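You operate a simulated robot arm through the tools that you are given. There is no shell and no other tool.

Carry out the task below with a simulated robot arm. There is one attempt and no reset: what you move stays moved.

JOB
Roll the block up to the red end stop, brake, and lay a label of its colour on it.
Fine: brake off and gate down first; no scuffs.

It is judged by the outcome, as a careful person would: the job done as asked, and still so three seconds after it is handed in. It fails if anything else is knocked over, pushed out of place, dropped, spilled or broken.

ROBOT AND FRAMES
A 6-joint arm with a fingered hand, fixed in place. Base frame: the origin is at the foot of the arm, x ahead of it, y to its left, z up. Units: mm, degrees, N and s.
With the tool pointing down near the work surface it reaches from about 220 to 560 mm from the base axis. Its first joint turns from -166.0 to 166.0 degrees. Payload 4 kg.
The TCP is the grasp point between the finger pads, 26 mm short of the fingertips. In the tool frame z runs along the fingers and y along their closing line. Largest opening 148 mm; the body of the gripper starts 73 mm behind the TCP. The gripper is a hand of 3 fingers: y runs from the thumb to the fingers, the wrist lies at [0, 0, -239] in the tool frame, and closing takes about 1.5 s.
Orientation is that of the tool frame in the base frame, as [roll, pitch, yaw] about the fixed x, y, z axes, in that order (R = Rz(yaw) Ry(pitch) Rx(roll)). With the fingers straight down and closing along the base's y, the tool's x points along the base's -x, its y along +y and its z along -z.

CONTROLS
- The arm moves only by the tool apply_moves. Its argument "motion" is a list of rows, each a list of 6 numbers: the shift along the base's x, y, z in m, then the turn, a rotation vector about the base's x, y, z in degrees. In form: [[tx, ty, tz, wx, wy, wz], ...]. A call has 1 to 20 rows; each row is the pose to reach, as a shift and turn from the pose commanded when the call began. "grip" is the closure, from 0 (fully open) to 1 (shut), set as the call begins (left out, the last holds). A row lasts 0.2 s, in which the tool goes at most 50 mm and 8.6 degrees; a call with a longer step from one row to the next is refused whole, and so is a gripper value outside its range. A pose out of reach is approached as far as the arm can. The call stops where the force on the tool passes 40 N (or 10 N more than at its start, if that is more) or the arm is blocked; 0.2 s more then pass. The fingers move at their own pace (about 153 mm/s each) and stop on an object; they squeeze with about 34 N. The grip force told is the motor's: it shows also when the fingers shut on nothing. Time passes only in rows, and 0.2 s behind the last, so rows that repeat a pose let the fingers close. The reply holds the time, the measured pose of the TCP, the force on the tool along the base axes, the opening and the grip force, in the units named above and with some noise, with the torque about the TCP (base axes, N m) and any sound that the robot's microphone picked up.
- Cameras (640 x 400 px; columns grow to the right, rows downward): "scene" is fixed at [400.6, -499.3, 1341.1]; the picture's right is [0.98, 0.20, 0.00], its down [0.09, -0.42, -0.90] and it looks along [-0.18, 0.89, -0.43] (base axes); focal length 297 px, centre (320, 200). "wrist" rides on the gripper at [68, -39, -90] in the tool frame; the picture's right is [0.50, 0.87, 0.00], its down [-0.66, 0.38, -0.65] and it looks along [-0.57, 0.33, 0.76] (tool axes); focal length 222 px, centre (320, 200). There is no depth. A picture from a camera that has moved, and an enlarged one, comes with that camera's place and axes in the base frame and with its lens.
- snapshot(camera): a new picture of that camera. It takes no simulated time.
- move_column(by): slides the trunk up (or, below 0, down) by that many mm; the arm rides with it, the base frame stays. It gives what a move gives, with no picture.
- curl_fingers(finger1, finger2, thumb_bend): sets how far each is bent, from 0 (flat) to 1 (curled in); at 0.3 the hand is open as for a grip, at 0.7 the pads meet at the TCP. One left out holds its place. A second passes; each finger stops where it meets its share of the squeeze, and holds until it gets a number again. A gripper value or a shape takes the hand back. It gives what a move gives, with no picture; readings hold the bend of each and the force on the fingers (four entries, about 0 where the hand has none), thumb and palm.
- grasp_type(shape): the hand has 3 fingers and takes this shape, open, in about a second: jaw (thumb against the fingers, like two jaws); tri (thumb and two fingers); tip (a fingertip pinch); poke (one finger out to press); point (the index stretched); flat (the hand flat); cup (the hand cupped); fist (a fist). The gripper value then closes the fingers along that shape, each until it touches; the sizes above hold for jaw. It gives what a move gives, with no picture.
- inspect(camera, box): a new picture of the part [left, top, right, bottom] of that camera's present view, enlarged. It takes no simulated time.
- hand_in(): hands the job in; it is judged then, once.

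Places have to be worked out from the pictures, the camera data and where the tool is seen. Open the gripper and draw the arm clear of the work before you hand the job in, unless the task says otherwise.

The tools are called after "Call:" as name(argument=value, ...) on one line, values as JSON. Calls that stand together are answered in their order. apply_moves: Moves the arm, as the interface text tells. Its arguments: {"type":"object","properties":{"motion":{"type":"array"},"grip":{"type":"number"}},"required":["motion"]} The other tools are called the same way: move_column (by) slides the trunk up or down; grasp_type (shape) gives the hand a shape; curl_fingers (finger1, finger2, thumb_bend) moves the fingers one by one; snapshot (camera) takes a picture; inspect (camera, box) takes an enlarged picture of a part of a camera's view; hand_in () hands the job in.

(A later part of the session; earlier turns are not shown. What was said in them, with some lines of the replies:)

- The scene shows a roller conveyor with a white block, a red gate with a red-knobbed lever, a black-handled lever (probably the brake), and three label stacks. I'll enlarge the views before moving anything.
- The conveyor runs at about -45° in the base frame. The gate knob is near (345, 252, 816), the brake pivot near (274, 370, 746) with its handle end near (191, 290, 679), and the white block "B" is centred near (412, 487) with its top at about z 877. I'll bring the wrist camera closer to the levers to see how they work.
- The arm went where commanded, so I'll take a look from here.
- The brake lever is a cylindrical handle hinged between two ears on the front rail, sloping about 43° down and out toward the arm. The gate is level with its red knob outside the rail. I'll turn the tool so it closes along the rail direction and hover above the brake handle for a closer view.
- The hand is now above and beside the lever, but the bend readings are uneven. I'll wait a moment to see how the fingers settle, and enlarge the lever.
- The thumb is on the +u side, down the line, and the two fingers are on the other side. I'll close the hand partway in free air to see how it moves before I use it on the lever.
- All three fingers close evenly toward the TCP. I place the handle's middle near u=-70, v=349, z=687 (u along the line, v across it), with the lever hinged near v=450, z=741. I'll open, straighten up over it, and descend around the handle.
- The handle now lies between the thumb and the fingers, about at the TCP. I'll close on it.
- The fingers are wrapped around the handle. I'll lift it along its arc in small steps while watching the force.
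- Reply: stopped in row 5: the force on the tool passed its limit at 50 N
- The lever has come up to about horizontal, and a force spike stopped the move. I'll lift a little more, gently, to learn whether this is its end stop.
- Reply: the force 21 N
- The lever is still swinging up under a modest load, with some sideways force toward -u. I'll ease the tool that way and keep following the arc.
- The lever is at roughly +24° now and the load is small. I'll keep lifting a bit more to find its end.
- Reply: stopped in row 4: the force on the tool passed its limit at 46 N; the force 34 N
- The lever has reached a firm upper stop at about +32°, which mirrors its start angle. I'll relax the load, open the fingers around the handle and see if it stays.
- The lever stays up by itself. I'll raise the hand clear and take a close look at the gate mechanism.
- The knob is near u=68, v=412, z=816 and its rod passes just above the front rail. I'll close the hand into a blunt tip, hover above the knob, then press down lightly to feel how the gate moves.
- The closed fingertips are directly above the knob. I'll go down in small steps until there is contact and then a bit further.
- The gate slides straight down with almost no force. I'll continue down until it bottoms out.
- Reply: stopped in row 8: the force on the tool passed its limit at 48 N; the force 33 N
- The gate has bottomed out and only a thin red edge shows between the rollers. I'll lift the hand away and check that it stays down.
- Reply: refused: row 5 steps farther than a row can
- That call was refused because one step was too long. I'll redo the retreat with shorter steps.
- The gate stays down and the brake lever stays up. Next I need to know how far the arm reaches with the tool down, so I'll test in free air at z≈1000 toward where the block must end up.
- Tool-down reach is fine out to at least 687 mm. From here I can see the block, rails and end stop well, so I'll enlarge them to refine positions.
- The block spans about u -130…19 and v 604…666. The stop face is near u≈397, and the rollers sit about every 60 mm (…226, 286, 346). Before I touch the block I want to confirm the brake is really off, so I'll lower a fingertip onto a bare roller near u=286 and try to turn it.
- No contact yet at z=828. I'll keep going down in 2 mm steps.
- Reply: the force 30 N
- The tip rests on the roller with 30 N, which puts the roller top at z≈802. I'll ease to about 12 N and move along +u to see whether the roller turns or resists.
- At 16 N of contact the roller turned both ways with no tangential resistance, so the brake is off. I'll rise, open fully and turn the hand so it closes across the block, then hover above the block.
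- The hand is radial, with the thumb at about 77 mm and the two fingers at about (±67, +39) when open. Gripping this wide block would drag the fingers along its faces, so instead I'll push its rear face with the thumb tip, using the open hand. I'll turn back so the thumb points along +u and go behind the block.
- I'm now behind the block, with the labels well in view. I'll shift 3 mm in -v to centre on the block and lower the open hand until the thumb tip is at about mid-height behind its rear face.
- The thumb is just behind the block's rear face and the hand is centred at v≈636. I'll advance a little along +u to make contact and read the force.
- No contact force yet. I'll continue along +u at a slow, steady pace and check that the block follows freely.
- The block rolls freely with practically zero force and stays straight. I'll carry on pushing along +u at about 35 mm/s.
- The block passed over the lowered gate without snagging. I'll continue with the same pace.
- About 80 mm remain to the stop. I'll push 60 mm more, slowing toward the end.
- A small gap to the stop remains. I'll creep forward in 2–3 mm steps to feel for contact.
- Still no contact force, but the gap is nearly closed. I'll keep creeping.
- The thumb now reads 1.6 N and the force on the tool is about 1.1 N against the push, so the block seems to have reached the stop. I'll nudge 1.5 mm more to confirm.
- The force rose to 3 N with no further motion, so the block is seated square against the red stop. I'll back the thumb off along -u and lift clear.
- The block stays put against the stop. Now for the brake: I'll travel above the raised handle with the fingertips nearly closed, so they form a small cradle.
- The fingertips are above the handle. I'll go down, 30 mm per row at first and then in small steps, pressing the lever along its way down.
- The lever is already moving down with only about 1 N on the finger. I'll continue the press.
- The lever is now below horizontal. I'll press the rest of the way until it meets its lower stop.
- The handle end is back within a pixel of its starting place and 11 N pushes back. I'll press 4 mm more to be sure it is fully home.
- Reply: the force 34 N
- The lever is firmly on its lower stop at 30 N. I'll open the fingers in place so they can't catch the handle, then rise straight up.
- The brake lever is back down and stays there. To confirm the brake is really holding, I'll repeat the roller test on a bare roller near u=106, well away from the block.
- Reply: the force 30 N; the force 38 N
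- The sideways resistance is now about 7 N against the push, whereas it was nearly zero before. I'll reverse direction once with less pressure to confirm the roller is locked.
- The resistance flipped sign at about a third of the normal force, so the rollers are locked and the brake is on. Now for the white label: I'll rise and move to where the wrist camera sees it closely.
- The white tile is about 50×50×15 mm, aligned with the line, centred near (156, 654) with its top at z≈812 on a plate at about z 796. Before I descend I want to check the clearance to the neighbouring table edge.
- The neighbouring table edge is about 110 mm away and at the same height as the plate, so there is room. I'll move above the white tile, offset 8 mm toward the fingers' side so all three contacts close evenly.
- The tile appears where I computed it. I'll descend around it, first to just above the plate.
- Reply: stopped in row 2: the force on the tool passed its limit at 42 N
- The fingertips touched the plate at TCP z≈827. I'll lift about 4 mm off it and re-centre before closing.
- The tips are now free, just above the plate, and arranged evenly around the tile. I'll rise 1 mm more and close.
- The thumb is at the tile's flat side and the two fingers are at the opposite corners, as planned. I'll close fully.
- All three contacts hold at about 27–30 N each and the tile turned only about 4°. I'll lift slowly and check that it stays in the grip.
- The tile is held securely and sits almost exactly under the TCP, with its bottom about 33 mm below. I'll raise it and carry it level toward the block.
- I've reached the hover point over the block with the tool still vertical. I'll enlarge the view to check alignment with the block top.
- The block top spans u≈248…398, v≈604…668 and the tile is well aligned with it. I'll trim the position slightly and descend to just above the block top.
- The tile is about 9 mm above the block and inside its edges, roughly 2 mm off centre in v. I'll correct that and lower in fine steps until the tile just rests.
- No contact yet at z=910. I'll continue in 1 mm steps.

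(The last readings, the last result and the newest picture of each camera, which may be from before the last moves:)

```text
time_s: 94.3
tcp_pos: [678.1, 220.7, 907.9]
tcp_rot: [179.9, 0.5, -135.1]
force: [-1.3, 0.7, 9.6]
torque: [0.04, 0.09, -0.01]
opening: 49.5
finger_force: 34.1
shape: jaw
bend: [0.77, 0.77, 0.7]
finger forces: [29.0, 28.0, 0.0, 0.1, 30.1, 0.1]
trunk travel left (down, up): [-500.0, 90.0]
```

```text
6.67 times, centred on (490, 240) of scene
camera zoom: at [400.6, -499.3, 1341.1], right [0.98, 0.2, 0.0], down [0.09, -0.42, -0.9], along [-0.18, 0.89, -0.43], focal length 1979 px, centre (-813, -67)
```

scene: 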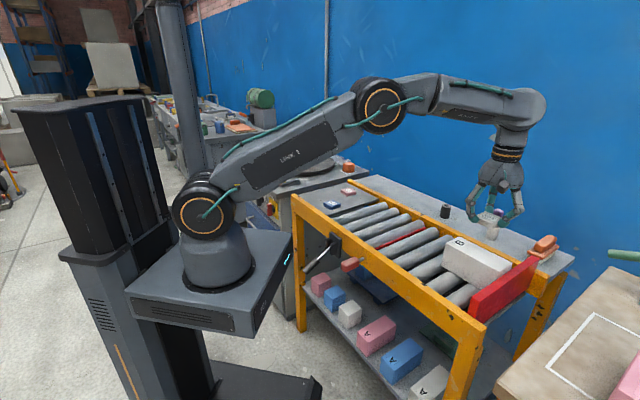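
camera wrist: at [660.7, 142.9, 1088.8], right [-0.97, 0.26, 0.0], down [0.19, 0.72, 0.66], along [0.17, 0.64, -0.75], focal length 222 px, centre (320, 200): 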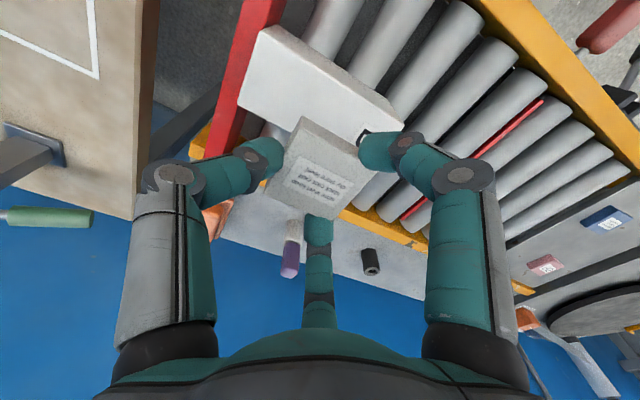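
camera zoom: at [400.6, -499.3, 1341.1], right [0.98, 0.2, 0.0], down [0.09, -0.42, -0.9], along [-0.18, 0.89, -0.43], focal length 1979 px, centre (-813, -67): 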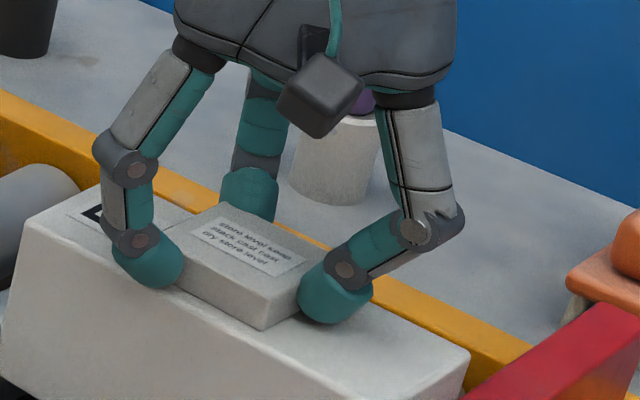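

The tile touched down at z≈908 with about 10 N. I'll ease off 1 mm to leave only a light contact, then open the fingers.

Call:
apply_moves(motion=[[0, 0, 0.001, 0, 0, 0], [0, 0, 0.001, 0, 0, 0]])

Call:
apply_moves(motion=[[0, 0, 0, 0, 0, 0], [0, 0, 0, 0, 0, 0], [0, 0, 0, 0, 0, 0], [0, 0, 0, 0, 0, 0]], grip=0.45)

Call:
inspect(camera="scene", box=[450, 210, 530, 270])

Call:
inspect(camera="wrist", box=[190, 60, 450, 240])

```text
time_s: 95.0
tcp_pos: [678.7, 220.5, 908.8]
tcp_rot: [179.8, 0.5, -135.0]
force: [-2.4, 0.2, 9.4]
torque: [0.0, 0.11, -0.01]
opening: 49.4
finger_force: 34.5
shape: jaw
bend: [0.77, 0.77, 0.7]
finger forces: [29.4, 28.0, 0.0, 0.0, 30.0, 0.0]
trunk travel left (down, up): [-500.0, 90.0]
```

```text
time_s: 96.0
tcp_pos: [679.7, 220.9, 907.7]
tcp_rot: [179.7, 0.4, -135.0]
force: [-0.5, 0.5, 0.1]
torque: [-0.01, -0.04, 0.0]
opening: 80.8
finger_force: 0.1
shape: jaw
bend: [0.34, 0.34, 0.7]
finger forces: [0.0, 0.0, 0.1, 0.1, 0.1, 0.0]
trunk travel left (down, up): [-500.0, 90.0]
```

```text
6.67 times, centred on (490, 240) of scene
camera zoom: at [400.6, -499.3, 1341.1], right [0.98, 0.2, 0.0], down [0.09, -0.42, -0.9], along [-0.18, 0.89, -0.43], focal length 1979 px, centre (-813, -67)
```

zoom: 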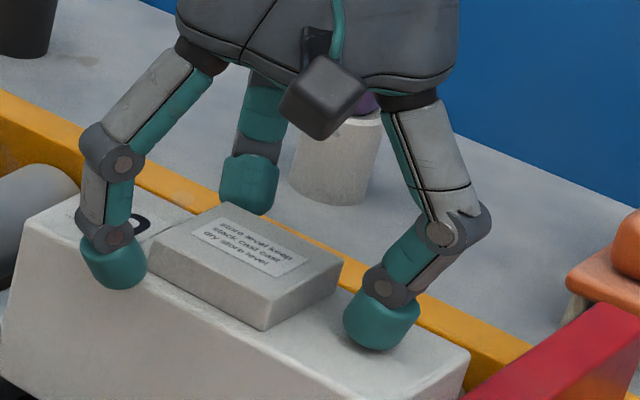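

```text
2.22 times, centred on (320, 150) of wrist
camera zoom: at [658.0, 144.9, 996.8], right [-0.97, 0.26, 0.0], down [0.19, 0.73, 0.66], along [0.17, 0.64, -0.75], focal length 494 px, centre (320, 311)
```

zoom: 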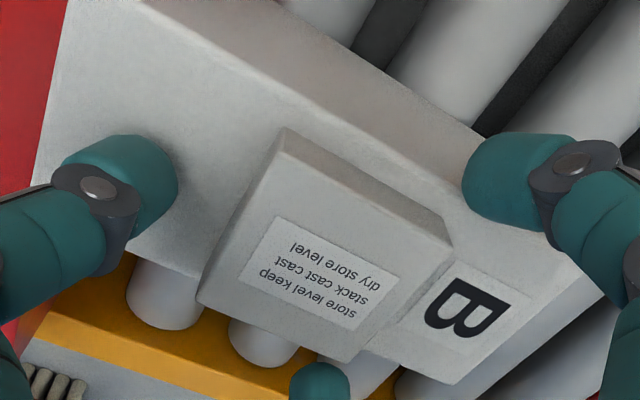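

The white label lies flat on the block, released cleanly. I'll rise straight up and then withdraw toward the robot.

Call:
apply_moves(motion=[[0, 0, 0.01, 0, 0, 0], [0, 0, 0.03, 0, 0, 0], [0, 0, 0.06, 0, 0, 0], [0, 0, 0.1, 0, 0, 0], [0, 0, 0.14, 0, 0, 0], [-0.035, 0, 0.16, 0, 0, 0], [-0.08, 0, 0.16, 0, 0, 0], [-0.125, 0, 0.16, 0, 0, 0], [-0.17, 0, 0.16, 0, 0, 0], [-0.215, 0, 0.16, 0, 0, 0], [-0.26, 0, 0.16, 0, 0, 0], [-0.305, 0, 0.16, 0, 0, 0], [-0.35, 0, 0.16, 0, 0, 0]])

Call:
snapshot(camera="scene")

Call:
inspect(camera="scene", box=[430, 200, 560, 310])

Call:
inspect(camera="scene", box=[290, 170, 450, 290])

```text
time_s: 98.8
tcp_pos: [324.6, 217.7, 1067.1]
tcp_rot: [179.9, 0.5, -135.1]
force: [-0.1, -0.1, 0.0]
torque: [0.0, -0.01, -0.03]
opening: 80.9
finger_force: 0.1
shape: jaw
bend: [0.34, 0.34, 0.7]
finger forces: [0.0, 0.1, 0.0, 0.0, 0.0, 0.0]
trunk travel left (down, up): [-500.0, 90.0]
```

```text
taken
```

scene: 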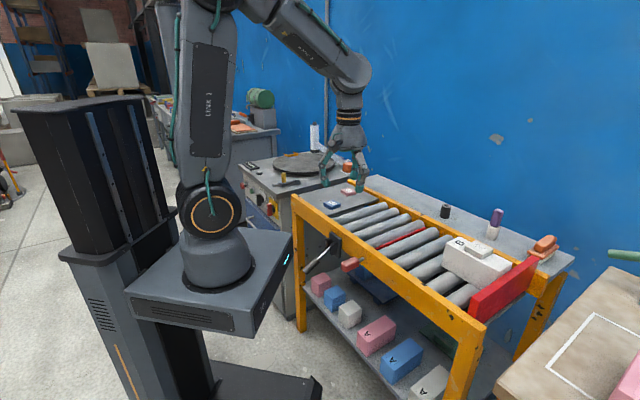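

```text
3.64 times, centred on (495, 255) of scene
camera zoom: at [400.6, -499.3, 1341.1], right [0.98, 0.2, 0.0], down [0.09, -0.42, -0.9], along [-0.18, 0.89, -0.43], focal length 1080 px, centre (-316, 0)
```

zoom: 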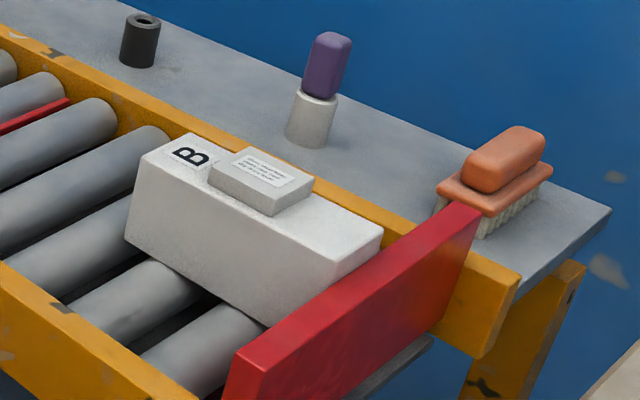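

```text
3.33 times, centred on (370, 230) of scene
camera zoom: at [400.6, -499.3, 1341.1], right [0.98, 0.2, 0.0], down [0.09, -0.42, -0.9], along [-0.18, 0.89, -0.43], focal length 990 px, centre (153, 100)
```

zoom: 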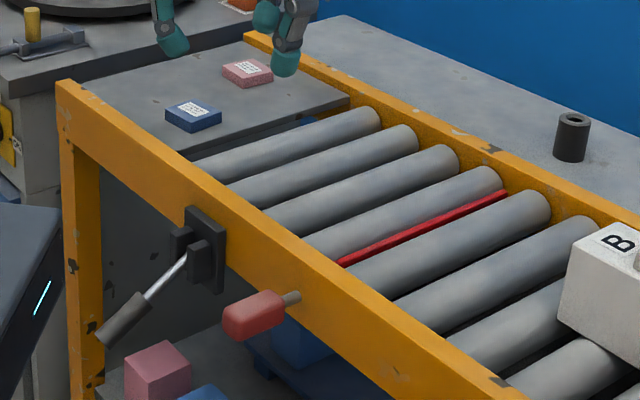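

The block sits against the stop with the white label flat on top. The brake lever is down, the gate is still lowered and the other labels and items are untouched. I'll open the hand fully and draw the arm further clear before handing in.

Call:
apply_moves(motion=[[-0.02, 0.0, 0.02, 0, 0, 0], [-0.05, 0.0, 0.04, 0, 0, 0], [-0.08, 0.0, 0.05, 0, 0, 0], [-0.08, 0.0, 0.05, 0, 0, 0], [-0.08, 0.0, 0.05, 0, 0, 0], [-0.08, 0.0, 0.05, 0, 0, 0]], grip=0.0)

Call:
snapshot(camera="scene")

Call:
inspect(camera="scene", box=[450, 215, 550, 290])

```text
time_s: 100.2
tcp_pos: [246.6, 218.7, 1117.9]
tcp_rot: [179.8, 0.5, -135.1]
force: [0.3, 1.0, 0.4]
torque: [0.04, 0.02, 0.02]
opening: 147.9
finger_force: 0.1
shape: jaw
bend: [0.3, 0.3, 0.3]
finger forces: [0.1, 0.1, 0.0, 0.0, 0.0, 0.0]
trunk travel left (down, up): [-500.0, 90.0]
```

```text
taken
```

scene: 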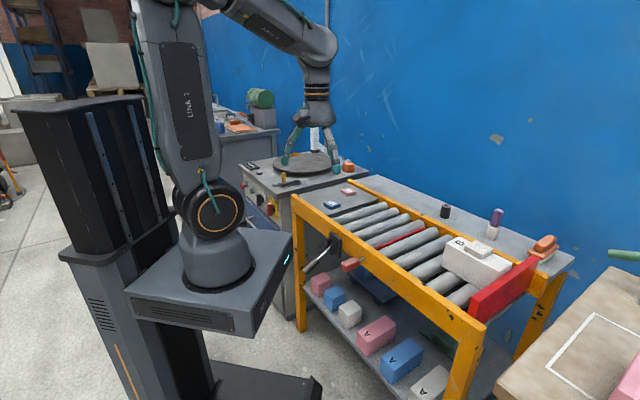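

```text
5.33 times, centred on (500, 252) of scene
camera zoom: at [400.6, -499.3, 1341.1], right [0.98, 0.2, 0.0], down [0.09, -0.42, -0.9], along [-0.18, 0.89, -0.43], focal length 1584 px, centre (-640, -80)
```

zoom: 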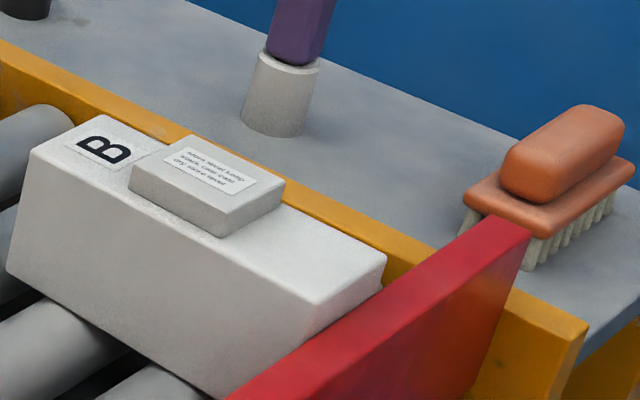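

The arm is clear with the hand open. The block is at the red stop, braked, with the white label flat on it, and nothing else has been disturbed. I'm handing the job in.

Call:
hand_in()

```text
The job is handed in.
```

The white block is against the red end stop with the brake on, and a white label is lying flat on top of it. I have handed the job in.

- **Brake and gate first:** I swung the brake lever up and pushed the gate down before touching the block. A bare roller then turned freely under a fingertip, so the brake was off.
- **Rolling:** I pushed the block slowly from behind. It rolled freely, passed over the lowered gate without catching, and met the stop with about 3 N of push.
- **Braking:** I pressed the lever back down to its lower stop. A second roller test showed the rollers locked.
- **Label:** The white tile sits about 15 mm clear of the "B" sticker and within the block's edges.

I saw no marks on the block in the last pictures. While I was picking up the label, the fingertips pressed on the plate harder than intended. The force passed the 40 N limit once before I backed off, but nothing there moved.

The gate is still down, and the other labels and items are where they were. The hand is open and the arm is clear of the work.
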